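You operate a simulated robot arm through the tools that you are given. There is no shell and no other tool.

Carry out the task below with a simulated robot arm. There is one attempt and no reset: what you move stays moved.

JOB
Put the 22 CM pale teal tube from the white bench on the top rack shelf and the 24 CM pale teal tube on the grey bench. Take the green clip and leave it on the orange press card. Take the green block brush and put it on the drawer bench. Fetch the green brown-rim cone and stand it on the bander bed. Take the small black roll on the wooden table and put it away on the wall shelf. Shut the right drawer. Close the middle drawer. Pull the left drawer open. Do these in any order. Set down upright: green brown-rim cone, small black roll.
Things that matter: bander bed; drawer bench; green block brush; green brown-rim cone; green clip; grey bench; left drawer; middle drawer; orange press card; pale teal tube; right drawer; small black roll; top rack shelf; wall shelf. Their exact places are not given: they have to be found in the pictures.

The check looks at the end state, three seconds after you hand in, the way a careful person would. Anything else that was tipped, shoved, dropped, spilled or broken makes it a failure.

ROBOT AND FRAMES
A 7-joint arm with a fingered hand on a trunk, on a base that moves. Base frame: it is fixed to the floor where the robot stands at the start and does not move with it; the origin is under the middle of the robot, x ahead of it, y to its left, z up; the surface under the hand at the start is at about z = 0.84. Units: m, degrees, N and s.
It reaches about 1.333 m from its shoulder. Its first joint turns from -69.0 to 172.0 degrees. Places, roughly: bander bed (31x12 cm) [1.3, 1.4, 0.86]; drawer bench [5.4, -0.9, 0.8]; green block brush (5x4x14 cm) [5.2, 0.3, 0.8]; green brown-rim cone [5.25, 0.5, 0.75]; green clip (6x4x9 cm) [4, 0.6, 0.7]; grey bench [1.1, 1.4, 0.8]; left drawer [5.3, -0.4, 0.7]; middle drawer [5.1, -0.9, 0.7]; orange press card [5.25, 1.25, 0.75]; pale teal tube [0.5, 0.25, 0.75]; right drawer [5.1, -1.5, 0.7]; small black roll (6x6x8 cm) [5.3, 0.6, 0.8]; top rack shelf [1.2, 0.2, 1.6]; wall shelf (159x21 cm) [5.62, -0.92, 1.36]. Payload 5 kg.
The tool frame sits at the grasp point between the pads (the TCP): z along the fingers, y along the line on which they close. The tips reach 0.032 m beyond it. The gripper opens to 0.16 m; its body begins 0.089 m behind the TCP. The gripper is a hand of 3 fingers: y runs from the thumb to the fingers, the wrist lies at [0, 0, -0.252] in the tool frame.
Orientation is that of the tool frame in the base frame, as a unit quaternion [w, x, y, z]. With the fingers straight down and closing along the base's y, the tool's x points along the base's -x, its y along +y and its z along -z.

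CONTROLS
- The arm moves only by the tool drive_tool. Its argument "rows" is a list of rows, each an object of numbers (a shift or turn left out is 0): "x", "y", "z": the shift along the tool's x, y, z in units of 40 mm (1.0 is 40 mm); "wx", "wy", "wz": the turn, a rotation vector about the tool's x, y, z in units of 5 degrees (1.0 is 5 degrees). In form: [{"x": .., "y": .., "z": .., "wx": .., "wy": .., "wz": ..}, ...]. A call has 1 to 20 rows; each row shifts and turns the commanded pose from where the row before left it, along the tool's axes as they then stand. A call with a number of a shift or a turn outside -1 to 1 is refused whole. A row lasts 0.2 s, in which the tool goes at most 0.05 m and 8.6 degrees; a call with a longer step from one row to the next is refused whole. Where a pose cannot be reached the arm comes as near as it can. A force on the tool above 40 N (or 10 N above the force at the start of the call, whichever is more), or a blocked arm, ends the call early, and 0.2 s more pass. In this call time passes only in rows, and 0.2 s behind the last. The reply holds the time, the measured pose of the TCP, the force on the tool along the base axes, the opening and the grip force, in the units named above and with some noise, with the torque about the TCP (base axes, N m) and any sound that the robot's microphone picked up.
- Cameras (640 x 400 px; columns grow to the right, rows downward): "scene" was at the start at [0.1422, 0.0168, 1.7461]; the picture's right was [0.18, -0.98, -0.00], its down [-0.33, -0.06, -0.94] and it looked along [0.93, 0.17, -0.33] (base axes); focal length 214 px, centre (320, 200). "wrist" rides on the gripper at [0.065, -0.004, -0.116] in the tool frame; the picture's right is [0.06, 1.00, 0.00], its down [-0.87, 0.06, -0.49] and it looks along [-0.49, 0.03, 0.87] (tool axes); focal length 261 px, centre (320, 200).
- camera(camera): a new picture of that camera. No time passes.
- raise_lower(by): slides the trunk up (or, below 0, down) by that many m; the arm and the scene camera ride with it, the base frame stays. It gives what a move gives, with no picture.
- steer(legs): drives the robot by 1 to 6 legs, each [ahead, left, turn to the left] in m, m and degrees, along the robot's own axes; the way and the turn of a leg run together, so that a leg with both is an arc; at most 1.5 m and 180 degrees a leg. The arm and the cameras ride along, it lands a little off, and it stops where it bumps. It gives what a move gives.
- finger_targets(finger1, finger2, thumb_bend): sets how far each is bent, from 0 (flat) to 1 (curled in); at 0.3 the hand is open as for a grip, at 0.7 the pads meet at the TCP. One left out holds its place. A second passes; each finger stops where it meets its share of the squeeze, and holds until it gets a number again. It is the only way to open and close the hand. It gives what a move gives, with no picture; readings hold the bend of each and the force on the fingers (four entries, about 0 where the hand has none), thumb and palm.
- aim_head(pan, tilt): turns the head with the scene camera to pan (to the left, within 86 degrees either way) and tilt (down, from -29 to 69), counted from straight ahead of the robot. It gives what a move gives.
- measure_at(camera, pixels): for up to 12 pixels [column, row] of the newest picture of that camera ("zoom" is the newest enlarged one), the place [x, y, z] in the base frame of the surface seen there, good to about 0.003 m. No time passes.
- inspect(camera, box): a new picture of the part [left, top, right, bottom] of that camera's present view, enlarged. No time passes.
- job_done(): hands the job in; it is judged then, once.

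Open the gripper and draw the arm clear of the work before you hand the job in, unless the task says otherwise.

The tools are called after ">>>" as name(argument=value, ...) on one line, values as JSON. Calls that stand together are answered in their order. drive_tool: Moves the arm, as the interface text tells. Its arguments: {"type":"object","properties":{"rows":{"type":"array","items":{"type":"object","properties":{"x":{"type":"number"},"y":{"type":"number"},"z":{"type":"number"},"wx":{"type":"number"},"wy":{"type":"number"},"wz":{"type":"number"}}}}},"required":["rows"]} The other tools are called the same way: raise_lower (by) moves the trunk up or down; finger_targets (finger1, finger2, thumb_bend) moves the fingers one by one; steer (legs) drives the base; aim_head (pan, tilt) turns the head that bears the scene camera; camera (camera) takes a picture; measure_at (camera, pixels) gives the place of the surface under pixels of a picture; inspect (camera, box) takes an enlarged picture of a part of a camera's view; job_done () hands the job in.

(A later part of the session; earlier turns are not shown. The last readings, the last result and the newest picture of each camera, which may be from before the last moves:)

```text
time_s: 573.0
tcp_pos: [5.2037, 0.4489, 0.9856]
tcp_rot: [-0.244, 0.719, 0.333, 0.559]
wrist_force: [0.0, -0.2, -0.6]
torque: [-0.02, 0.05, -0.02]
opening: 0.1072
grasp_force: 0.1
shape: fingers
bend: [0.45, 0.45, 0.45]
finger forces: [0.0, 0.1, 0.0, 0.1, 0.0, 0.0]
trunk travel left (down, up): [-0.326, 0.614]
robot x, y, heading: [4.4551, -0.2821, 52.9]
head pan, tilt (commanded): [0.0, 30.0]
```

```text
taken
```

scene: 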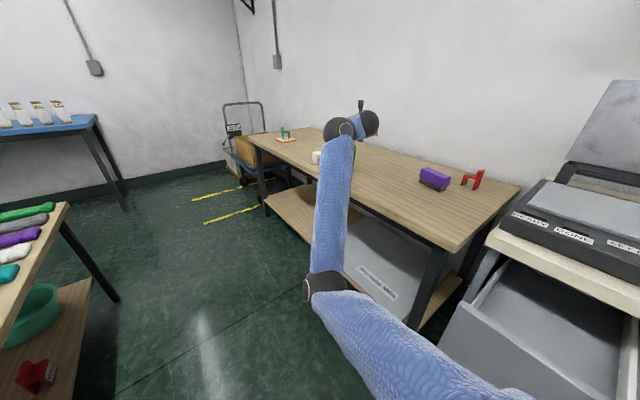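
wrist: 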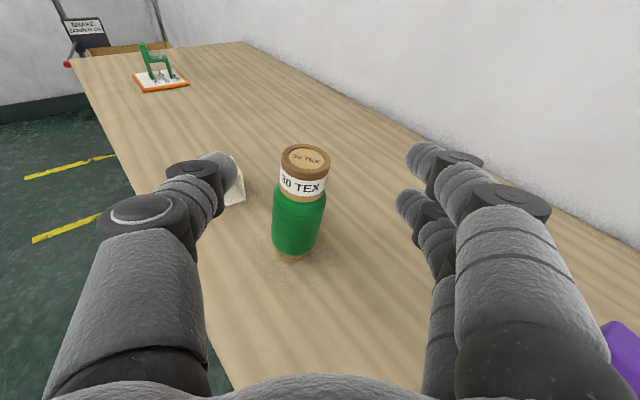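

A clear view: the cone stands straight ahead. I lower to z≈0.838 (behind it) with a 9 mm shift to the left.

>>> drive_tool(rows=[{"x": -0.89, "y": -0.055, "z": 0.235}, {"x": -0.89, "y": -0.055, "z": 0.235}, {"x": -0.89, "y": -0.055, "z": 0.235}, {"x": -0.89, "y": -0.055, "z": 0.235}])

>>> camera(camera="wrist")

>>> camera(camera="scene")

```text
time_s: 574.0
tcp_pos: [5.2315, 0.433, 0.996]
tcp_rot: [-0.255, 0.676, 0.301, 0.622]
wrist_force: [-0.1, 0.4, -0.6]
torque: [-0.01, -0.02, 0.0]
opening: 0.1074
grasp_force: 0.0
shape: fingers
bend: [0.45, 0.45, 0.45]
finger forces: [0.1, 0.0, 0.0, 0.0, 0.0, 0.0]
trunk travel left (down, up): [-0.326, 0.614]
robot x, y, heading: [4.4557, -0.2877, 53.0]
head pan, tilt (commanded): [0.0, 30.0]
stopped in row 4: the arm was blocked; the commanded pose is now the measured one
```

```text
taken
```

wrist: 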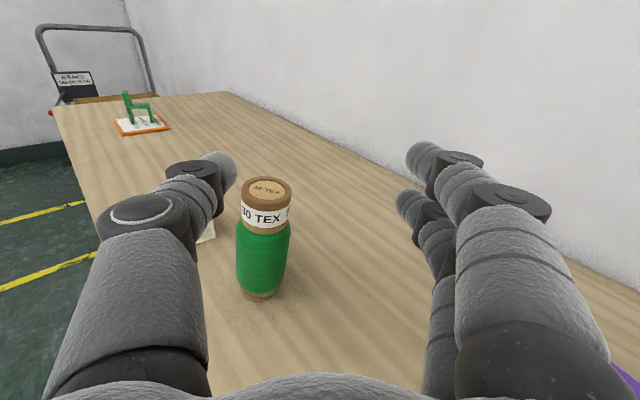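

```text
taken
```

scene: 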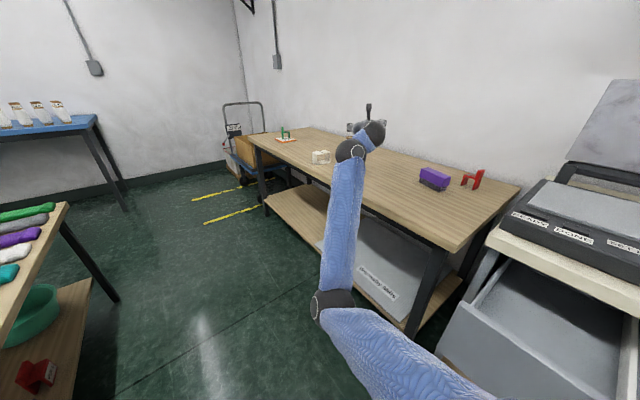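

The arm hit a limit when lowering relative to the shoulder, so I restore the pose and use the trunk for the descent. First I check the elbow's height.

>>> measure_at(camera="scene", pixels=[[333, 298], [340, 310], [345, 220], [350, 150], [400, 350]])

>>> drive_tool(rows=[{"x": 0.2, "y": -0.5, "z": -0.3, "wy": -0.5}, {"x": 0.2, "y": -0.5, "z": -0.3, "wy": -0.5}])

>>> camera(camera="wrist")

```text
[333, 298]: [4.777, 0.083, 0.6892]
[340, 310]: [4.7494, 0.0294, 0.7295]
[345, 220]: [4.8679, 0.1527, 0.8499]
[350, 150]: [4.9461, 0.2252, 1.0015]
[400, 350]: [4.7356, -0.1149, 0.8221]
```

```text
time_s: 574.6
tcp_pos: [5.1829, 0.4461, 1.0099]
tcp_rot: [-0.244, 0.704, 0.313, 0.589]
wrist_force: [0.0, 0.5, 0.6]
torque: [0.06, 0.0, -0.04]
opening: 0.1071
grasp_force: 0.0
shape: fingers
bend: [0.45, 0.45, 0.45]
finger forces: [0.0, 0.0, 0.1, 0.1, 0.1, 0.0]
trunk travel left (down, up): [-0.326, 0.614]
robot x, y, heading: [4.4513, -0.2836, 52.7]
head pan, tilt (commanded): [0.0, 30.0]
```

```text
taken
```

wrist: 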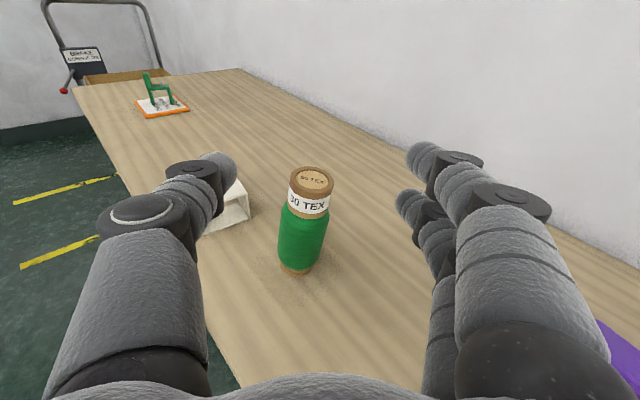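

Elbow is low but free of the drawer and table. I lower the trunk by 0.17 m so the hand comes to z≈0.84 behind the cone.

>>> raise_lower(by=-0.17)

>>> camera(camera="wrist")

>>> camera(camera="scene")

>>> measure_at(camera="wrist", pixels=[[310, 120], [300, 60], [310, 160]])

```text
time_s: 576.5
tcp_pos: [5.1826, 0.446, 0.8408]
tcp_rot: [-0.244, 0.703, 0.313, 0.59]
wrist_force: [-0.2, 0.1, 0.4]
torque: [0.05, -0.01, 0.02]
opening: 0.1076
grasp_force: 0.0
shape: fingers
bend: [0.45, 0.45, 0.45]
finger forces: [0.0, 0.0, 0.0, 0.0, 0.0, 0.1]
trunk travel left (down, up): [-0.156, 0.784]
robot x, y, heading: [4.4552, -0.2851, 52.6]
head pan, tilt (commanded): [0.0, 30.0]
```

```text
taken
```

wrist: 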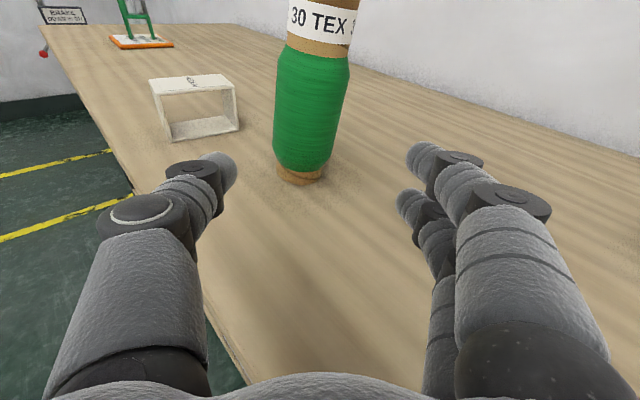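

```text
taken
```

scene: 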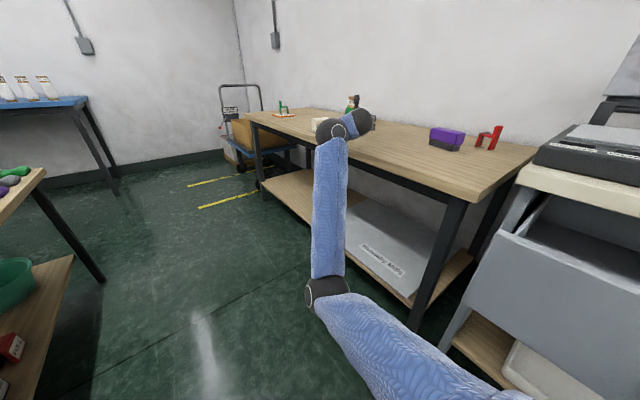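

```text
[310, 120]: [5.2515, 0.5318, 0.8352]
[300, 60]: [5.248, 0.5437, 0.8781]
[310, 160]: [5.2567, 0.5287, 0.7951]
```

Very clear: the cone is centred between thumb and fingers, 14 cm ahead. I advance 11 cm first.

>>> drive_tool(rows=[{"x": 0.13, "y": -0.03, "z": 0.675}, {"x": 0.13, "y": -0.03, "z": 0.675}, {"x": 0.13, "z": 0.675}, {"x": 0.13, "z": 0.675}])

>>> camera(camera="wrist")

```text
time_s: 577.5
tcp_pos: [5.2577, 0.5287, 0.8411]
tcp_rot: [-0.243, 0.705, 0.313, 0.589]
wrist_force: [-0.2, 0.0, -0.3]
torque: [0.0, 0.01, -0.02]
opening: 0.1071
grasp_force: 0.0
shape: fingers
bend: [0.45, 0.45, 0.45]
finger forces: [0.1, 0.0, 0.1, 0.1, 0.0, 0.1]
trunk travel left (down, up): [-0.156, 0.784]
robot x, y, heading: [4.4537, -0.2832, 52.7]
head pan, tilt (commanded): [0.0, 30.0]
```

```text
taken
```

wrist: 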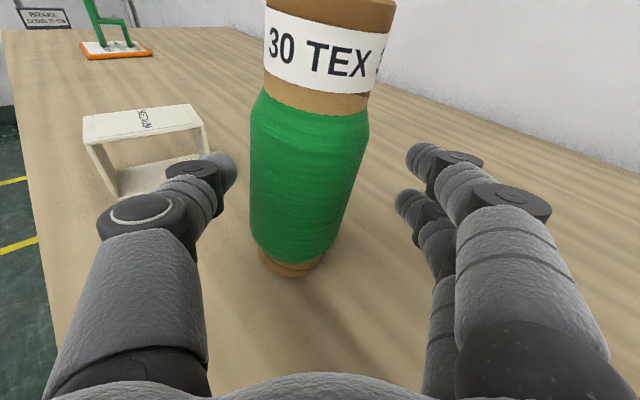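

I advance another 5.5 cm so the cone sits deep between the fingers.

>>> drive_tool(rows=[{"x": 0.13, "y": -0.05, "z": 0.675}, {"x": 0.13, "y": -0.05, "z": 0.65}])

>>> camera(camera="wrist")

```text
time_s: 578.1
tcp_pos: [5.2918, 0.5724, 0.8419]
tcp_rot: [-0.243, 0.704, 0.312, 0.59]
wrist_force: [-0.2, -0.9, -0.1]
torque: [0.0, 0.02, 0.01]
opening: 0.1074
grasp_force: 0.0
shape: fingers
bend: [0.45, 0.45, 0.45]
finger forces: [0.0, 0.0, 0.0, 0.1, 0.1, 0.0]
trunk travel left (down, up): [-0.156, 0.784]
robot x, y, heading: [4.458, -0.2828, 52.7]
head pan, tilt (commanded): [0.0, 30.0]
```

```text
taken
```

wrist: 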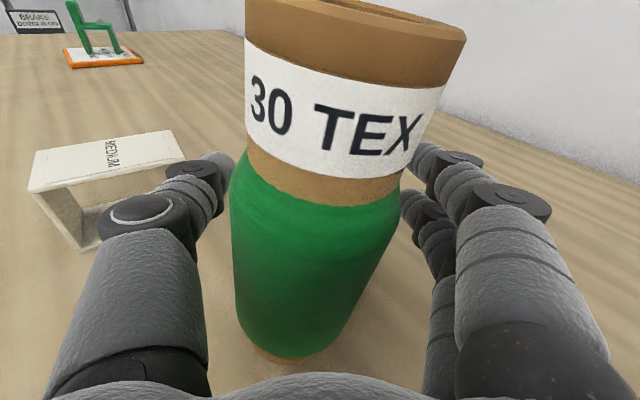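

The cone is deep in the hand. I close in small steps.

>>> finger_targets(finger1=0.53, finger2=0.53, thumb_bend=0.53)

>>> finger_targets(finger1=0.62, finger2=0.62, thumb_bend=0.62)

>>> camera(camera="wrist")

```text
time_s: 579.1
tcp_pos: [5.2914, 0.5707, 0.8418]
tcp_rot: [-0.243, 0.704, 0.313, 0.589]
wrist_force: [-0.6, -0.4, 0.0]
torque: [-0.03, -0.03, 0.02]
opening: 0.0759
grasp_force: 0.0
shape: fingers
bend: [0.53, 0.53, 0.53]
finger forces: [0.0, 0.0, 0.1, 0.0, 0.1, 0.1]
trunk travel left (down, up): [-0.156, 0.784]
robot x, y, heading: [4.4544, -0.2828, 52.8]
head pan, tilt (commanded): [0.0, 30.0]
```

```text
time_s: 580.1
tcp_pos: [5.2922, 0.5703, 0.8413]
tcp_rot: [-0.243, 0.704, 0.313, 0.589]
wrist_force: [-0.7, 0.4, 0.0]
torque: [0.01, -0.02, -0.01]
opening: 0.0406
grasp_force: 0.5
shape: fingers
bend: [0.62, 0.62, 0.62]
finger forces: [0.0, 0.0, 0.0, 0.0, 0.2, 0.0]
trunk travel left (down, up): [-0.156, 0.784]
robot x, y, heading: [4.4519, -0.2826, 52.8]
head pan, tilt (commanded): [0.0, 30.0]
```

```text
taken
```

wrist: 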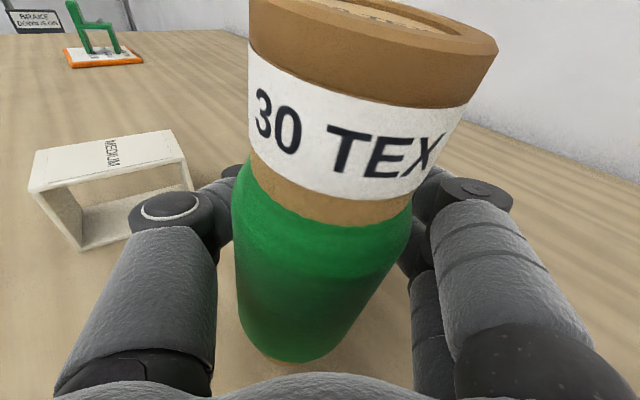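

The fingers wrap around the front of the cone with almost no force yet. I continue closing.

>>> finger_targets(finger1=0.68, finger2=0.68, thumb_bend=0.68)

>>> camera(camera="wrist")

>>> inspect(camera="scene", box=[270, 60, 430, 180])

```text
time_s: 581.1
tcp_pos: [5.2921, 0.5706, 0.8424]
tcp_rot: [-0.243, 0.704, 0.312, 0.59]
wrist_force: [-0.5, 0.9, 0.8]
torque: [0.0, -0.01, 0.01]
opening: 0.021
grasp_force: 1.9
shape: fingers
bend: [0.67, 0.68, 0.67]
finger forces: [1.5, 0.0, 0.0, 0.1, 1.7, 0.0]
trunk travel left (down, up): [-0.156, 0.784]
robot x, y, heading: [4.4533, -0.2843, 52.6]
head pan, tilt (commanded): [0.0, 30.0]
```

```text
taken
```

wrist: 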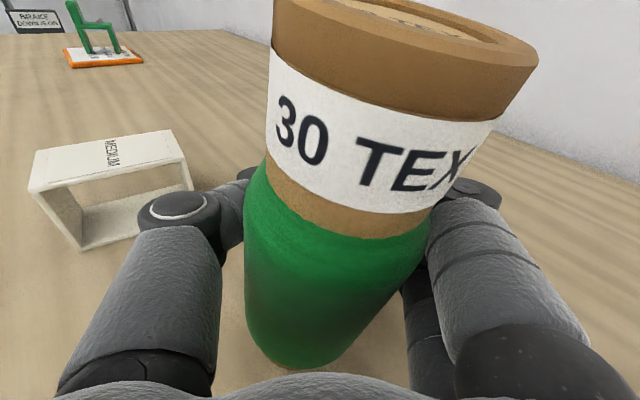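

```text
3.33 times, centred on (350, 120) of scene
```

zoom: 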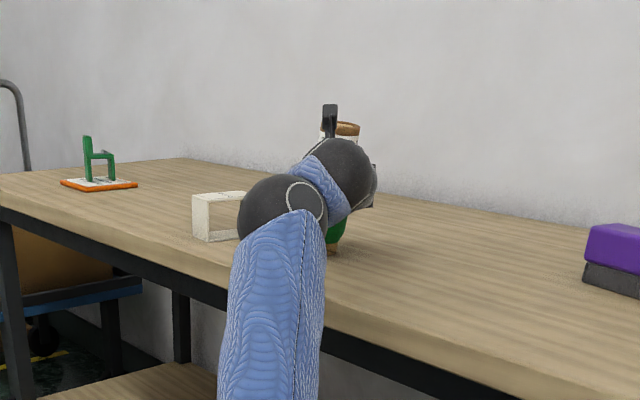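

The cone slides back towards the palm as intended (light forces). I keep closing.

>>> finger_targets(finger1=0.74, finger2=0.74, thumb_bend=0.74)

>>> camera(camera="wrist")

```text
time_s: 582.1
tcp_pos: [5.2928, 0.5713, 0.8413]
tcp_rot: [-0.243, 0.704, 0.313, 0.589]
wrist_force: [1.8, -0.4, 0.5]
torque: [0.02, -0.03, 0.0]
opening: 0.0068
grasp_force: 7.7
shape: fingers
bend: [0.74, 0.74, 0.72]
finger forces: [5.9, 2.5, 0.0, 0.0, 7.6, 0.1]
trunk travel left (down, up): [-0.156, 0.784]
robot x, y, heading: [4.4503, -0.2818, 52.6]
head pan, tilt (commanded): [0.0, 30.0]
```

```text
taken
```

wrist: 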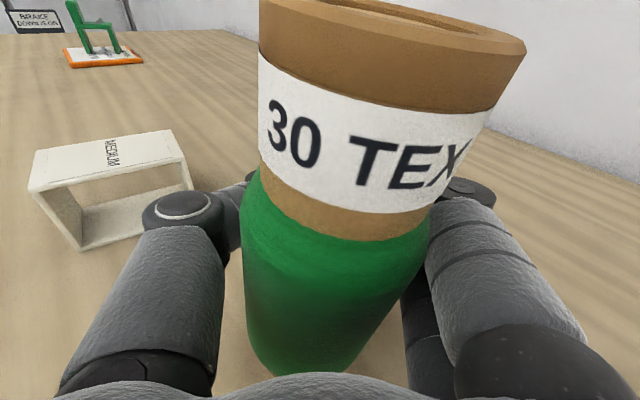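

Forces are building. I wrap further to press the cone against the palm.

>>> finger_targets(finger1=0.82, finger2=0.82, thumb_bend=0.82)

>>> camera(camera="wrist")

```text
time_s: 583.1
tcp_pos: [5.2916, 0.5699, 0.8418]
tcp_rot: [-0.243, 0.704, 0.312, 0.59]
wrist_force: [-0.1, 0.4, -0.1]
torque: [0.03, 0.01, -0.01]
opening: 0.0023
grasp_force: 3.1
shape: fingers
bend: [0.79, 0.79, 0.75]
finger forces: [1.9, 1.3, 0.0, 0.0, 2.7, 0.1]
trunk travel left (down, up): [-0.156, 0.784]
robot x, y, heading: [4.4515, -0.2789, 52.9]
head pan, tilt (commanded): [0.0, 30.0]
```

```text
taken
```

wrist: 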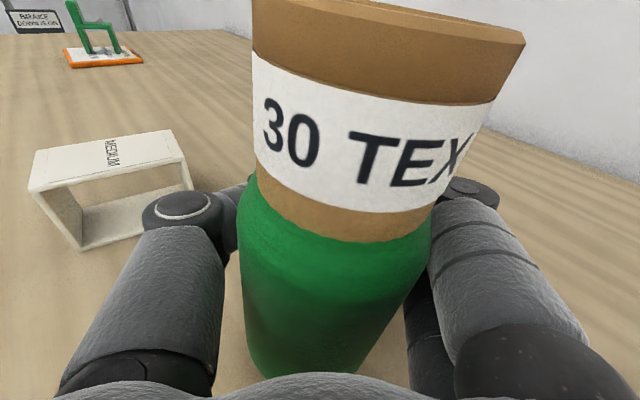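

The fingers now form a loose cage without squeezing (deep grasp gives steep pad angles). A grip nearer the fingertips has flatter pad angles, so I reopen and look.

>>> finger_targets(finger1=0.6, finger2=0.6, thumb_bend=0.6)

>>> finger_targets(finger1=0.45, finger2=0.45, thumb_bend=0.45)

>>> camera(camera="wrist")

>>> measure_at(camera="wrist", pixels=[[340, 130], [280, 130], [420, 140], [340, 260], [260, 250], [410, 260]])

```text
time_s: 584.1
tcp_pos: [5.2926, 0.5713, 0.8429]
tcp_rot: [-0.243, 0.704, 0.312, 0.59]
wrist_force: [-0.1, 0.2, 0.4]
torque: [0.03, 0.0, 0.0]
opening: 0.0464
grasp_force: 0.0
shape: fingers
bend: [0.6, 0.6, 0.6]
finger forces: [0.0, 0.1, 0.0, 0.0, 0.0, 0.0]
trunk travel left (down, up): [-0.156, 0.784]
robot x, y, heading: [4.4554, -0.279, 52.8]
head pan, tilt (commanded): [0.0, 30.0]
```

```text
time_s: 585.1
tcp_pos: [5.2917, 0.5704, 0.8426]
tcp_rot: [-0.243, 0.703, 0.312, 0.59]
wrist_force: [0.2, 0.0, -0.4]
torque: [0.02, -0.01, 0.02]
opening: 0.1068
grasp_force: 0.0
shape: fingers
bend: [0.45, 0.45, 0.45]
finger forces: [0.0, 0.0, 0.0, 0.0, 0.0, 0.0]
trunk travel left (down, up): [-0.156, 0.784]
robot x, y, heading: [4.4508, -0.2859, 52.7]
head pan, tilt (commanded): [0.0, 30.0]
```

```text
taken
```

wrist: 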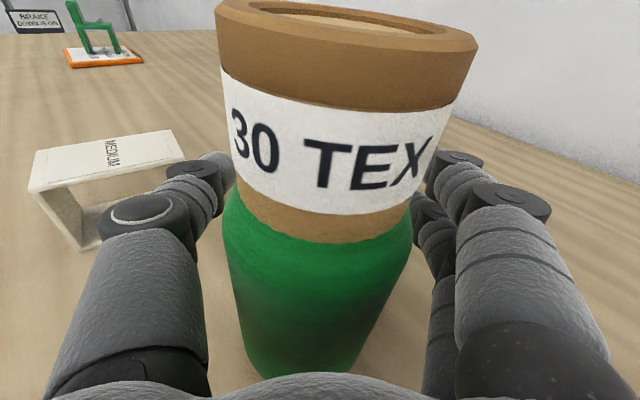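

```text
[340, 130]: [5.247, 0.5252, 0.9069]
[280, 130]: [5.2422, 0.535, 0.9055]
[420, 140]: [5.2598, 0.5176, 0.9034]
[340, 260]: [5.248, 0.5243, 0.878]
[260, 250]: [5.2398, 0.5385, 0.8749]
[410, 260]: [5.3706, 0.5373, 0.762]
```

The cone is still upright, centred, its axis 3.4 cm behind the TCP. I draw the hand straight back 4.6 cm so the fingertips will hold it.

>>> drive_tool(rows=[{"x": -0.11, "z": -0.56}, {"x": -0.11, "z": -0.57}])

>>> camera(camera="wrist")

>>> measure_at(camera="wrist", pixels=[[320, 60], [280, 60], [365, 60], [310, 180], [260, 170], [355, 180], [300, 250]])

```text
time_s: 585.7
tcp_pos: [5.2589, 0.5367, 0.8408]
tcp_rot: [-0.243, 0.704, 0.313, 0.59]
wrist_force: [-0.2, -0.2, -0.2]
torque: [0.01, 0.02, 0.03]
opening: 0.1069
grasp_force: 0.1
shape: fingers
bend: [0.45, 0.45, 0.45]
finger forces: [0.1, 0.0, 0.0, 0.0, 0.0, 0.0]
trunk travel left (down, up): [-0.156, 0.784]
robot x, y, heading: [4.4555, -0.2826, 52.8]
head pan, tilt (commanded): [0.0, 30.0]
```

```text
taken
```

wrist: 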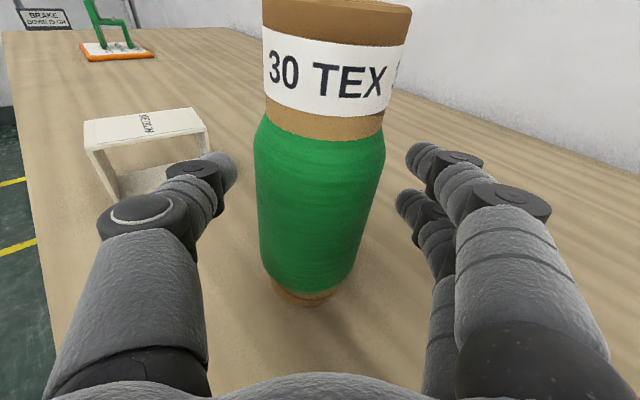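

```text
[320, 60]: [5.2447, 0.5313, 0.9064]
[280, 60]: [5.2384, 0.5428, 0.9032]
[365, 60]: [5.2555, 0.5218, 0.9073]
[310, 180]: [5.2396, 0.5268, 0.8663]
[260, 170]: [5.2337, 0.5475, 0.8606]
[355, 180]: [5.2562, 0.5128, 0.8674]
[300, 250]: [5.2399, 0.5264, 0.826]
```

Cone axis is 1 cm in front of the TCP and 7 mm to the left. I shift 7 mm and close stepwise.

>>> drive_tool(rows=[{"y": -0.17}])

>>> finger_targets(finger1=0.52, finger2=0.52, thumb_bend=0.52)

>>> finger_targets(finger1=0.6, finger2=0.6, thumb_bend=0.6)

>>> camera(camera="wrist")

```text
time_s: 586.1
tcp_pos: [5.2536, 0.5414, 0.8406]
tcp_rot: [-0.244, 0.704, 0.314, 0.589]
wrist_force: [1.2, 0.6, 0.3]
torque: [0.01, -0.01, -0.03]
opening: 0.1072
grasp_force: 0.2
shape: fingers
bend: [0.45, 0.45, 0.45]
finger forces: [0.0, 0.0, 0.1, 0.0, 0.0, 0.0]
trunk travel left (down, up): [-0.156, 0.784]
robot x, y, heading: [4.4553, -0.2826, 52.7]
head pan, tilt (commanded): [0.0, 30.0]
```

```text
time_s: 587.1
tcp_pos: [5.2532, 0.5417, 0.8412]
tcp_rot: [-0.242, 0.704, 0.312, 0.59]
wrist_force: [-0.7, -0.1, 0.3]
torque: [-0.03, -0.03, 0.03]
opening: 0.08
grasp_force: 0.1
shape: fingers
bend: [0.52, 0.52, 0.52]
finger forces: [0.0, 0.1, 0.0, 0.1, 0.0, 0.0]
trunk travel left (down, up): [-0.156, 0.784]
robot x, y, heading: [4.4532, -0.2844, 52.6]
head pan, tilt (commanded): [0.0, 30.0]
```

```text
time_s: 588.1
tcp_pos: [5.2542, 0.5413, 0.842]
tcp_rot: [-0.244, 0.704, 0.313, 0.589]
wrist_force: [0.2, 0.4, -0.5]
torque: [0.03, -0.02, 0.0]
opening: 0.0558
grasp_force: 4.4
shape: fingers
bend: [0.58, 0.57, 0.59]
finger forces: [1.8, 2.5, 0.1, 0.0, 4.3, 0.0]
trunk travel left (down, up): [-0.156, 0.784]
robot x, y, heading: [4.4519, -0.2861, 52.7]
head pan, tilt (commanded): [0.0, 30.0]
```

```text
taken
```

wrist: 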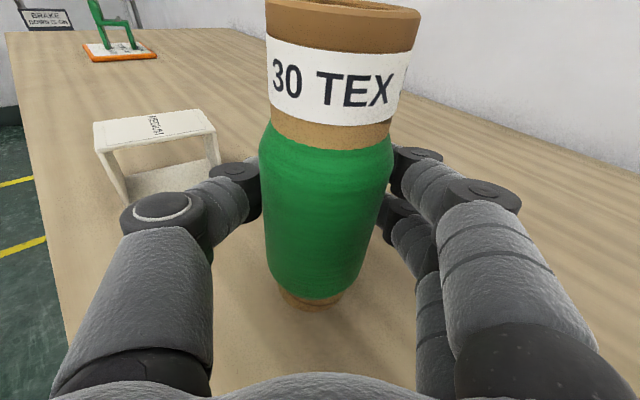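

Balanced contact. I increase the squeeze moderately and watch that the cone does not creep.

>>> finger_targets(finger1=0.64, finger2=0.63, thumb_bend=0.65)

>>> camera(camera="wrist")

```text
time_s: 589.1
tcp_pos: [5.2539, 0.542, 0.8412]
tcp_rot: [-0.242, 0.704, 0.312, 0.59]
wrist_force: [-0.2, 0.3, 0.2]
torque: [0.04, 0.02, 0.06]
opening: 0.0535
grasp_force: 12.0
shape: fingers
bend: [0.59, 0.57, 0.62]
finger forces: [5.9, 5.9, 0.0, 0.0, 12.4, 0.0]
trunk travel left (down, up): [-0.156, 0.784]
robot x, y, heading: [4.4585, -0.2819, 52.8]
head pan, tilt (commanded): [0.0, 30.0]
```

```text
taken
```

wrist: 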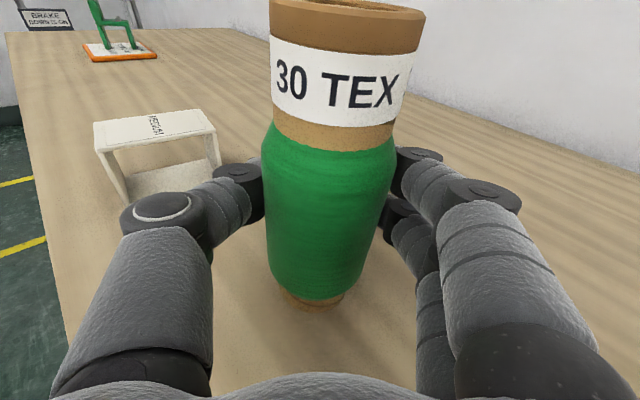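

Evenly balanced at 12 N. I raise it a bit more, then lift by 3 cm with the trunk to test.

>>> finger_targets(finger1=0.68, finger2=0.67, thumb_bend=0.69)

>>> raise_lower(by=0.03)

>>> camera(camera="wrist")

```text
time_s: 590.1
tcp_pos: [5.2535, 0.5416, 0.8418]
tcp_rot: [-0.243, 0.704, 0.313, 0.59]
wrist_force: [-0.1, -0.1, -0.2]
torque: [0.02, -0.01, 0.02]
opening: 0.052
grasp_force: 18.8
shape: fingers
bend: [0.6, 0.58, 0.64]
finger forces: [9.4, 9.4, 0.1, 0.0, 18.9, 0.0]
trunk travel left (down, up): [-0.156, 0.784]
robot x, y, heading: [4.4552, -0.2838, 52.8]
head pan, tilt (commanded): [0.0, 30.0]
```

```text
time_s: 590.9
tcp_pos: [5.2534, 0.5428, 0.8706]
tcp_rot: [-0.243, 0.704, 0.313, 0.589]
wrist_force: [0.8, 0.2, -1.3]
torque: [0.01, -0.02, 0.03]
opening: 0.0523
grasp_force: 19.0
shape: fingers
bend: [0.6, 0.58, 0.64]
finger forces: [9.4, 9.4, 0.0, 0.0, 19.0, 0.1]
trunk travel left (down, up): [-0.186, 0.754]
robot x, y, heading: [4.4539, -0.284, 52.8]
head pan, tilt (commanded): [0.0, 30.0]
```

```text
taken
```

wrist: 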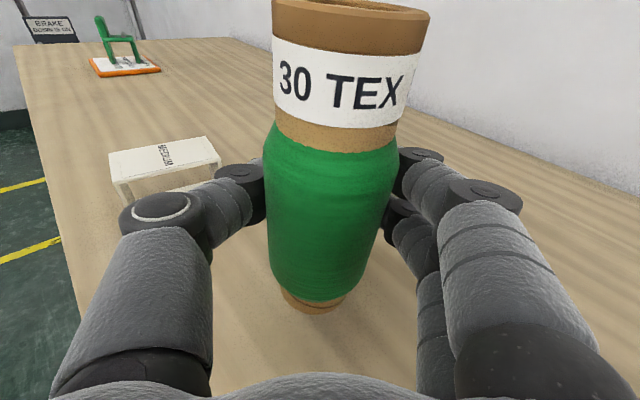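

The cone is lifted, with steady balanced forces. I raise it further and drive north in smooth legs.

>>> raise_lower(by=0.4)

>>> raise_lower(by=0.15)

>>> steer(legs=[[0.7045, 0.506, 0]])

>>> camera(camera="wrist")

```text
time_s: 594.7
tcp_pos: [5.2534, 0.5416, 1.2722]
tcp_rot: [-0.243, 0.704, 0.312, 0.59]
wrist_force: [0.5, -0.1, -0.5]
torque: [0.03, 0.01, -0.02]
opening: 0.0522
grasp_force: 18.8
shape: fingers
bend: [0.6, 0.58, 0.64]
finger forces: [9.4, 9.5, 0.0, 0.0, 19.2, 0.0]
trunk travel left (down, up): [-0.586, 0.354]
robot x, y, heading: [4.4533, -0.2829, 52.8]
head pan, tilt (commanded): [0.0, 30.0]
```

```text
time_s: 596.5
tcp_pos: [5.2539, 0.5424, 1.422]
tcp_rot: [-0.243, 0.704, 0.313, 0.59]
wrist_force: [-0.8, -0.1, -0.9]
torque: [-0.03, -0.02, -0.02]
opening: 0.0523
grasp_force: 18.1
shape: fingers
bend: [0.6, 0.58, 0.64]
finger forces: [9.4, 9.4, 0.0, 0.0, 19.1, 0.0]
trunk travel left (down, up): [-0.736, 0.204]
robot x, y, heading: [4.4532, -0.2802, 52.8]
head pan, tilt (commanded): [0.0, 30.0]
```

```text
time_s: 601.1
tcp_pos: [5.2996, 1.3979, 1.4203]
tcp_rot: [-0.237, 0.707, 0.306, 0.592]
wrist_force: [-0.1, 0.6, -1.0]
torque: [-0.02, 0.01, 0.01]
opening: 0.0522
grasp_force: 18.8
shape: fingers
bend: [0.6, 0.58, 0.64]
finger forces: [9.4, 9.3, 0.0, 0.1, 18.9, 0.1]
trunk travel left (down, up): [-0.736, 0.204]
robot x, y, heading: [4.4823, 0.5889, 51.4]
head pan, tilt (commanded): [0.0, 30.0]
```

```text
taken
```

wrist: 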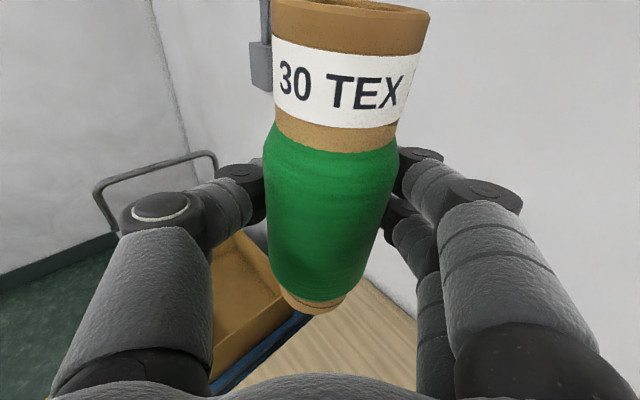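

The cone is steady. I check the cart handle's height before passing.

>>> measure_at(camera="wrist", pixels=[[160, 162], [215, 158], [100, 200], [230, 280], [30, 100], [170, 60]])

```text
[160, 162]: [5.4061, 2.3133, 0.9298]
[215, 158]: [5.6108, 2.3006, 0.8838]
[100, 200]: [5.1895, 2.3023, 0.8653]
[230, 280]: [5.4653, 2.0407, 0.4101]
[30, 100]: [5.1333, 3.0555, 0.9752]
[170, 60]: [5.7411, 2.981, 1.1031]
```

Clear (handle top z≈0.93). I continue north to y≈1.45 and then turn slowly left to face west.

>>> steer(legs=[[0.684, 0.523, 0]])

>>> steer(legs=[[0, 0, 64], [0, 0, 64]])

>>> aim_head(pan=0, tilt=25)

>>> camera(camera="wrist")

>>> camera(camera="scene")

```text
time_s: 605.6
tcp_pos: [5.3191, 2.2536, 1.4217]
tcp_rot: [-0.237, 0.707, 0.305, 0.593]
wrist_force: [0.3, 0.1, -1.0]
torque: [0.03, 0.02, -0.03]
opening: 0.0522
grasp_force: 18.7
shape: fingers
bend: [0.6, 0.58, 0.64]
finger forces: [9.5, 9.4, 0.0, 0.1, 19.0, 0.0]
trunk travel left (down, up): [-0.736, 0.204]
robot x, y, heading: [4.4993, 1.4457, 51.5]
head pan, tilt (commanded): [0.0, 30.0]
```

```text
time_s: 611.6
tcp_pos: [3.3598, 1.585, 1.4212]
tcp_rot: [-0.637, 0.033, 0.769, 0.045]
wrist_force: [0.3, -0.1, -1.5]
torque: [-0.02, -0.01, -0.02]
opening: 0.052
grasp_force: 18.5
shape: fingers
bend: [0.6, 0.59, 0.64]
finger forces: [9.0, 9.1, 0.0, 0.1, 18.4, 0.1]
trunk travel left (down, up): [-0.736, 0.204]
robot x, y, heading: [4.5018, 1.4471, 179.8]
head pan, tilt (commanded): [0.0, 30.0]
```

```text
time_s: 612.3
tcp_pos: [3.3599, 1.5865, 1.4216]
tcp_rot: [-0.636, 0.032, 0.77, 0.044]
wrist_force: [0.1, 0.5, 0.4]
torque: [0.0, 0.01, 0.0]
opening: 0.052
grasp_force: 18.2
shape: fingers
bend: [0.6, 0.59, 0.64]
finger forces: [9.2, 9.1, 0.0, 0.0, 18.4, 0.0]
trunk travel left (down, up): [-0.736, 0.204]
robot x, y, heading: [4.4988, 1.4428, 180.0]
head pan, tilt (commanded): [0.0, 25.0]
```

```text
taken
```

wrist: 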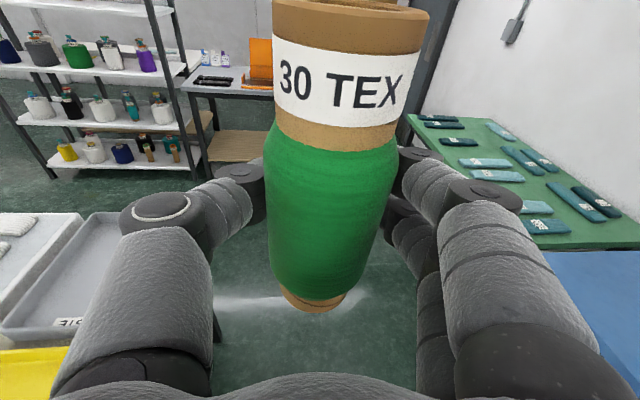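

```text
taken
```

scene: 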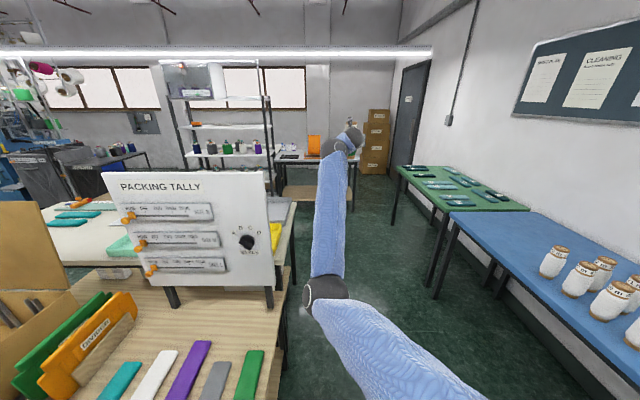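

The view west is clear. I move to y≈1.75 and drive west in smooth legs.

>>> steer(legs=[[0.3, -0.31, 0], [0.9, 0, 0]])

>>> camera(camera="wrist")

>>> camera(camera="scene")

```text
time_s: 619.3
tcp_pos: [2.1598, 1.8974, 1.4217]
tcp_rot: [-0.636, 0.032, 0.77, 0.044]
wrist_force: [-0.3, 0.1, -1.9]
torque: [0.01, 0.01, 0.0]
opening: 0.0517
grasp_force: 18.1
shape: fingers
bend: [0.6, 0.59, 0.64]
finger forces: [9.0, 9.1, 0.0, 0.1, 18.4, 0.1]
trunk travel left (down, up): [-0.736, 0.204]
robot x, y, heading: [3.3023, 1.7595, 179.9]
head pan, tilt (commanded): [0.0, 25.0]
```

```text
taken
```

wrist: 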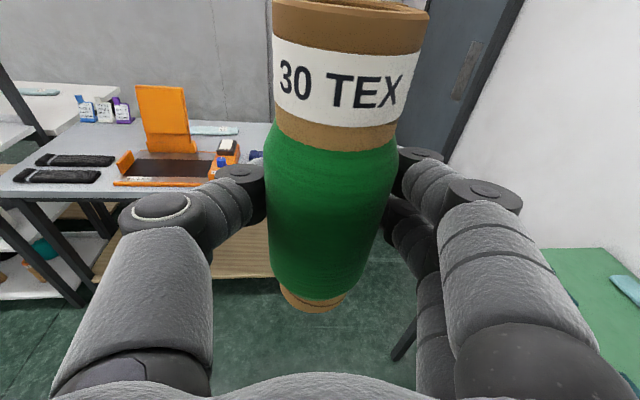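

```text
taken
```

scene: 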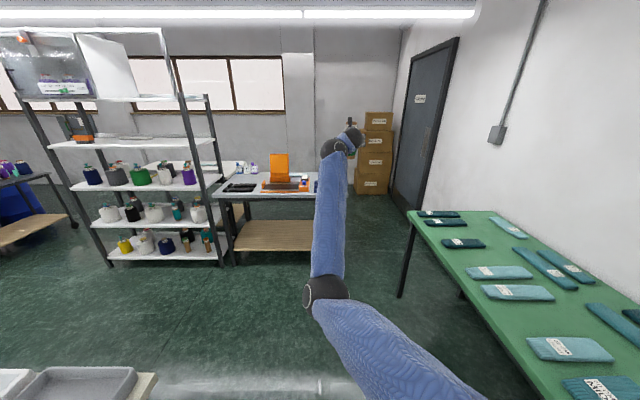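

I see the bander from behind: bed (dark mat) in front of the orange lid at (165,165). I zoom and measure.

>>> inspect(camera="wrist", box=[90, 70, 270, 200])

>>> measure_at(camera="zoom", pixels=[[160, 340], [330, 345], [250, 360], [110, 345], [430, 350], [100, 390], [270, 200], [480, 280], [480, 330], [300, 330], [400, 395], [130, 315]])

```text
3.08 times, centred on (180, 135) of wrist
```

zoom: 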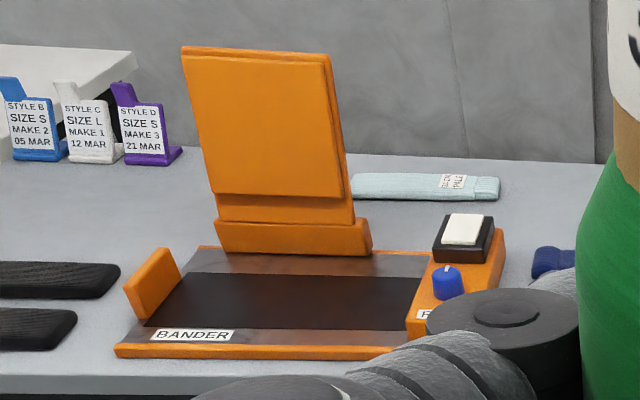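

```text
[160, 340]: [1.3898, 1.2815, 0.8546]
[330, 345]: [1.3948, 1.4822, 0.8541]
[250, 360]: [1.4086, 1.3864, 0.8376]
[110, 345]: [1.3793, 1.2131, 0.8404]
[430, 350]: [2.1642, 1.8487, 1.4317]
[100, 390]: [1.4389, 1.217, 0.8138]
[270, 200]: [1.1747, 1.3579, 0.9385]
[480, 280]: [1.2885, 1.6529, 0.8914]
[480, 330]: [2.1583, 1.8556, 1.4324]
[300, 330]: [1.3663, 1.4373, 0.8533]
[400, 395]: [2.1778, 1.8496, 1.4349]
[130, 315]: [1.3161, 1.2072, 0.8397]
```

I measure the dark mat's corners.

>>> measure_at(camera="zoom", pixels=[[195, 278], [300, 280], [412, 284], [400, 325], [280, 325], [155, 322], [270, 300], [215, 262], [380, 268], [150, 285], [300, 235], [190, 332]])

```text
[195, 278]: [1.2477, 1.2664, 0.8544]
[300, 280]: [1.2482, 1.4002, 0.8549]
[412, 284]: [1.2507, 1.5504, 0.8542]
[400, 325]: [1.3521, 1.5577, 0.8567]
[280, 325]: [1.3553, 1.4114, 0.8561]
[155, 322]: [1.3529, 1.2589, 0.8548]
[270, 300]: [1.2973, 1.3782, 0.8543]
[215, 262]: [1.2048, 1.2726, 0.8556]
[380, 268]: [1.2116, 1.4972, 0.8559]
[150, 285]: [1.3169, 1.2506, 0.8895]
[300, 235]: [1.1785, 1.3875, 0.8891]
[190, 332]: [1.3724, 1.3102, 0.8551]
```

The mat is x 1.24–1.36, y 1.255–1.56, z 0.855. I drive to (2.46,1.75), then south so that the cone hangs above the mat's centre.

>>> steer(legs=[[0.845, 0.0, 0]])

>>> steer(legs=[[0, 0.473, 0]])

>>> camera(camera="wrist")

>>> camera(camera="scene")

```text
time_s: 623.8
tcp_pos: [1.3081, 1.8916, 1.4218]
tcp_rot: [-0.635, 0.03, 0.771, 0.042]
wrist_force: [-0.5, 0.1, -0.7]
torque: [0.02, 0.01, 0.0]
opening: 0.0517
grasp_force: 18.2
shape: fingers
bend: [0.6, 0.59, 0.64]
finger forces: [9.0, 9.1, 0.0, 0.1, 18.4, 0.0]
trunk travel left (down, up): [-0.736, 0.204]
robot x, y, heading: [2.4518, 1.7594, -179.7]
head pan, tilt (commanded): [0.0, 25.0]
```

```text
time_s: 626.6
tcp_pos: [1.3095, 1.4226, 1.4213]
tcp_rot: [-0.636, 0.03, 0.77, 0.042]
wrist_force: [0.1, -0.2, -0.3]
torque: [0.0, -0.03, -0.01]
opening: 0.0521
grasp_force: 18.5
shape: fingers
bend: [0.6, 0.59, 0.64]
finger forces: [8.9, 9.1, 0.0, 0.0, 18.4, 0.0]
trunk travel left (down, up): [-0.736, 0.204]
robot x, y, heading: [2.4532, 1.2925, -179.5]
head pan, tilt (commanded): [0.0, 25.0]
```

```text
taken
```

wrist: 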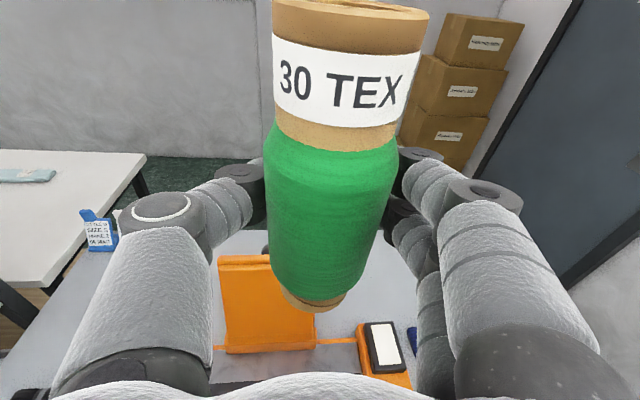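

```text
taken
```

scene: 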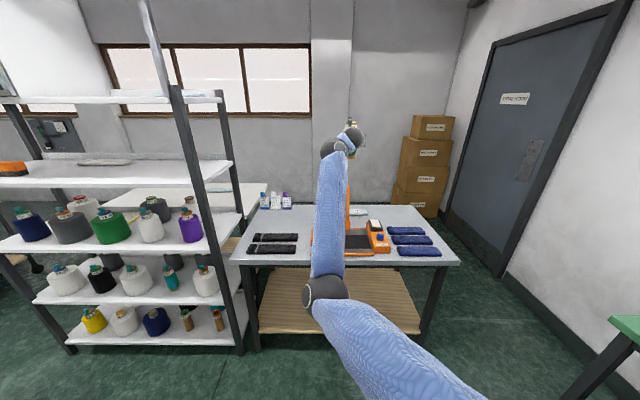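

The cone hangs above the mat centre (axis ≈(1.30,1.42)). I lower the trunk by 0.40 m, then check.

>>> raise_lower(by=-0.4)

>>> camera(camera="wrist")

>>> camera(camera="scene")

>>> measure_at(camera="wrist", pixels=[[315, 150], [315, 250], [300, 300], [330, 305], [290, 200], [360, 200], [350, 15]])

```text
time_s: 630.4
tcp_pos: [1.3101, 1.4225, 1.0205]
tcp_rot: [-0.636, 0.03, 0.77, 0.042]
wrist_force: [0.4, 0.3, -1.0]
torque: [0.01, 0.01, 0.0]
opening: 0.052
grasp_force: 18.7
shape: fingers
bend: [0.6, 0.59, 0.64]
finger forces: [9.0, 9.1, 0.0, 0.0, 18.4, 0.1]
trunk travel left (down, up): [-0.336, 0.604]
robot x, y, heading: [2.4507, 1.2916, -179.9]
head pan, tilt (commanded): [0.0, 25.0]
```

```text
taken
```

wrist: 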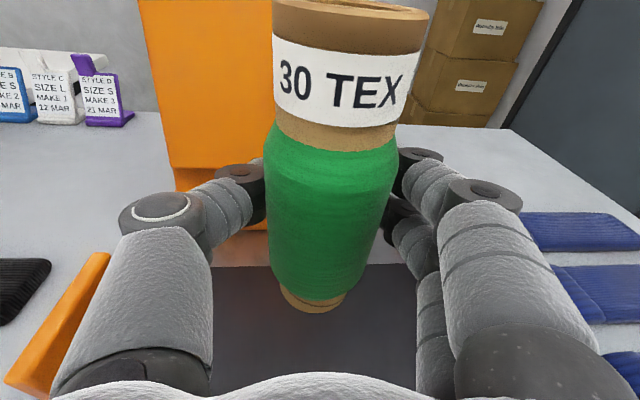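

```text
taken
```

scene: 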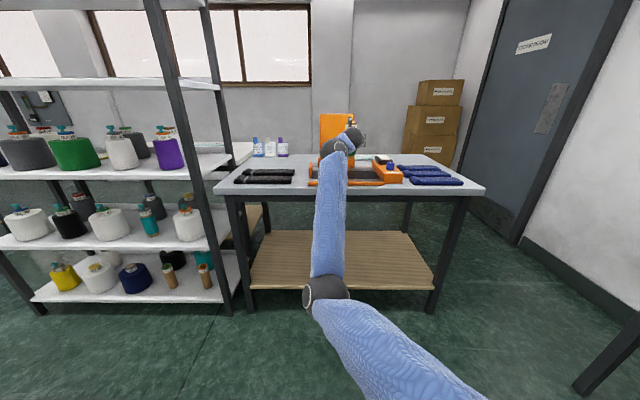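

```text
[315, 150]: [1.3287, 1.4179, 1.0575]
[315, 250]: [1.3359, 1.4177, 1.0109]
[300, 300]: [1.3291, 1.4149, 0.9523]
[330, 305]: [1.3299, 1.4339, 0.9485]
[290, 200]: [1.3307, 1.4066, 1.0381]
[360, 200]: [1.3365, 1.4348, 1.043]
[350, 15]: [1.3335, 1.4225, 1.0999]
```

The cone is vertical (axis ≈(1.305,1.42)), its bottom at z≈0.938. I lower another 7.3 cm.

>>> raise_lower(by=-0.073)

>>> camera(camera="wrist")

>>> measure_at(camera="wrist", pixels=[[300, 300], [315, 308], [330, 305], [250, 300], [385, 300], [310, 330]])

```text
time_s: 631.5
tcp_pos: [1.3109, 1.4223, 0.949]
tcp_rot: [-0.637, 0.03, 0.769, 0.042]
wrist_force: [-0.2, 0.1, -0.6]
torque: [-0.01, 0.0, -0.01]
opening: 0.0519
grasp_force: 18.4
shape: fingers
bend: [0.6, 0.59, 0.64]
finger forces: [9.0, 9.0, 0.1, 0.0, 18.4, 0.1]
trunk travel left (down, up): [-0.263, 0.677]
robot x, y, heading: [2.4513, 1.2904, -179.8]
head pan, tilt (commanded): [0.0, 25.0]
```

```text
taken
```

wrist: 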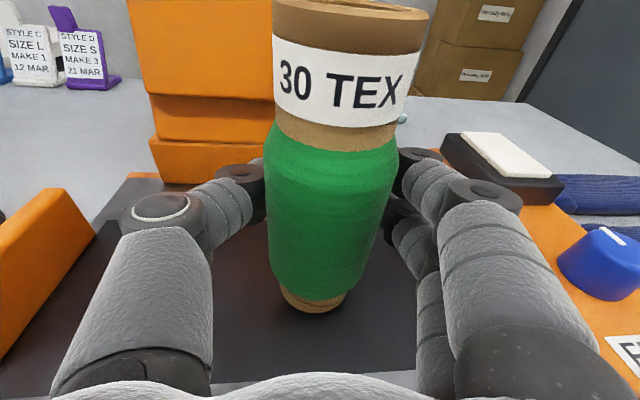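

```text
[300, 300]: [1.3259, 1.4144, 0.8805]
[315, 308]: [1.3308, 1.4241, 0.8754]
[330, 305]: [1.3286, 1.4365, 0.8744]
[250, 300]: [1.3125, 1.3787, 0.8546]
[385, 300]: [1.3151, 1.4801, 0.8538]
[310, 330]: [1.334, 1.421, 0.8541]
```

About 1 cm remains. I lower in small steps and watch the force.

>>> raise_lower(by=-0.008)

>>> raise_lower(by=-0.004)

```text
time_s: 632.1
tcp_pos: [1.3106, 1.4231, 0.9409]
tcp_rot: [-0.637, 0.03, 0.769, 0.042]
wrist_force: [0.1, -1.1, -1.2]
torque: [0.03, 0.0, -0.02]
opening: 0.0519
grasp_force: 18.2
shape: fingers
bend: [0.6, 0.59, 0.64]
finger forces: [9.0, 9.1, 0.0, 0.0, 18.4, 0.1]
trunk travel left (down, up): [-0.255, 0.685]
robot x, y, heading: [2.4531, 1.2932, -179.8]
head pan, tilt (commanded): [0.0, 25.0]
```

```text
time_s: 632.6
tcp_pos: [1.3108, 1.4219, 0.9368]
tcp_rot: [-0.636, 0.03, 0.77, 0.042]
wrist_force: [-0.8, 0.1, 2.7]
torque: [0.0, 0.07, -0.01]
opening: 0.0518
grasp_force: 18.4
shape: fingers
bend: [0.6, 0.59, 0.64]
finger forces: [9.6, 9.1, 0.0, 0.0, 18.7, 0.0]
trunk travel left (down, up): [-0.251, 0.689]
robot x, y, heading: [2.4527, 1.2928, -179.8]
head pan, tilt (commanded): [0.0, 25.0]
```

Contact (2.7 N). I release gradually and symmetrically.

>>> finger_targets(finger1=0.57, finger2=0.56, thumb_bend=0.6)

>>> finger_targets(finger1=0.53, finger2=0.52, thumb_bend=0.54)

>>> camera(camera="wrist")

```text
time_s: 633.6
tcp_pos: [1.3104, 1.4232, 0.936]
tcp_rot: [-0.637, 0.03, 0.769, 0.042]
wrist_force: [-0.6, 0.0, 1.8]
torque: [-0.01, 0.02, 0.0]
opening: 0.0572
grasp_force: 1.1
shape: fingers
bend: [0.56, 0.55, 0.6]
finger forces: [0.0, 0.8, 0.1, 0.0, 1.6, 0.0]
trunk travel left (down, up): [-0.251, 0.689]
robot x, y, heading: [2.4508, 1.2928, -179.9]
head pan, tilt (commanded): [0.0, 25.0]
```

```text
time_s: 634.6
tcp_pos: [1.3095, 1.4231, 0.9384]
tcp_rot: [-0.636, 0.03, 0.77, 0.042]
wrist_force: [-0.5, 0.3, -0.6]
torque: [0.0, -0.01, 0.0]
opening: 0.0725
grasp_force: 0.2
shape: fingers
bend: [0.53, 0.52, 0.54]
finger forces: [0.0, 0.1, 0.1, 0.1, 0.0, 0.1]
trunk travel left (down, up): [-0.251, 0.689]
robot x, y, heading: [2.4478, 1.2911, -179.8]
head pan, tilt (commanded): [0.0, 25.0]
```

```text
taken
```

wrist: 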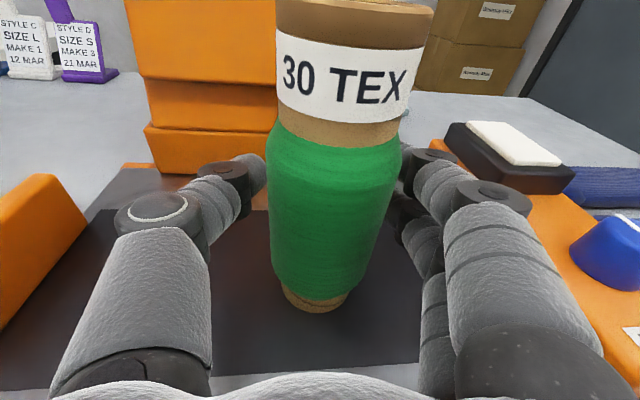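

The cone stands free on the mat. I open wider and draw the hand straight back with the arm.

>>> finger_targets(finger1=0.46, finger2=0.46, thumb_bend=0.46)

>>> drive_tool(rows=[{"x": -0.08, "z": -0.45}, {"x": -0.13, "z": -0.675}, {"x": -0.13, "z": -0.675}, {"x": -0.13, "z": -0.675}, {"x": -0.13, "z": -0.675}])

>>> camera(camera="wrist")

>>> measure_at(camera="wrist", pixels=[[325, 60], [325, 100], [320, 140], [320, 30], [290, 60], [355, 60]])

```text
time_s: 635.6
tcp_pos: [1.3102, 1.4224, 0.9353]
tcp_rot: [-0.636, 0.03, 0.77, 0.042]
wrist_force: [0.2, 0.3, -0.6]
torque: [0.05, 0.0, 0.0]
opening: 0.1028
grasp_force: 0.1
shape: fingers
bend: [0.46, 0.46, 0.46]
finger forces: [0.0, 0.1, 0.0, 0.0, 0.0, 0.0]
trunk travel left (down, up): [-0.251, 0.689]
robot x, y, heading: [2.45, 1.2959, -179.6]
head pan, tilt (commanded): [0.0, 25.0]
```

```text
time_s: 636.8
tcp_pos: [1.4394, 1.4142, 0.942]
tcp_rot: [-0.638, 0.031, 0.768, 0.044]
wrist_force: [-0.2, -0.3, 0.4]
torque: [0.03, 0.02, -0.02]
opening: 0.1029
grasp_force: 0.0
shape: fingers
bend: [0.46, 0.46, 0.46]
finger forces: [0.1, 0.0, 0.0, 0.1, 0.0, 0.1]
trunk travel left (down, up): [-0.251, 0.689]
robot x, y, heading: [2.4543, 1.2933, -179.7]
head pan, tilt (commanded): [0.0, 25.0]
```

```text
taken
```

wrist: 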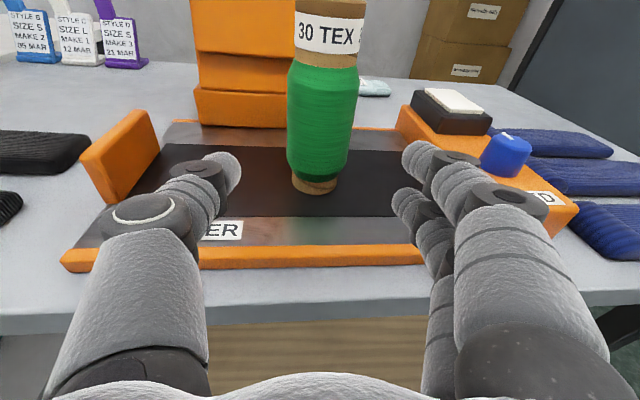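

```text
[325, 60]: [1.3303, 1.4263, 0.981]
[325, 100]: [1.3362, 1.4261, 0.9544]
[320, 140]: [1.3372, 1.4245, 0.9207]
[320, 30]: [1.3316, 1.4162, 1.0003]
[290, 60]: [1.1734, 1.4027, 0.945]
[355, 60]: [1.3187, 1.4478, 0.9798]
```

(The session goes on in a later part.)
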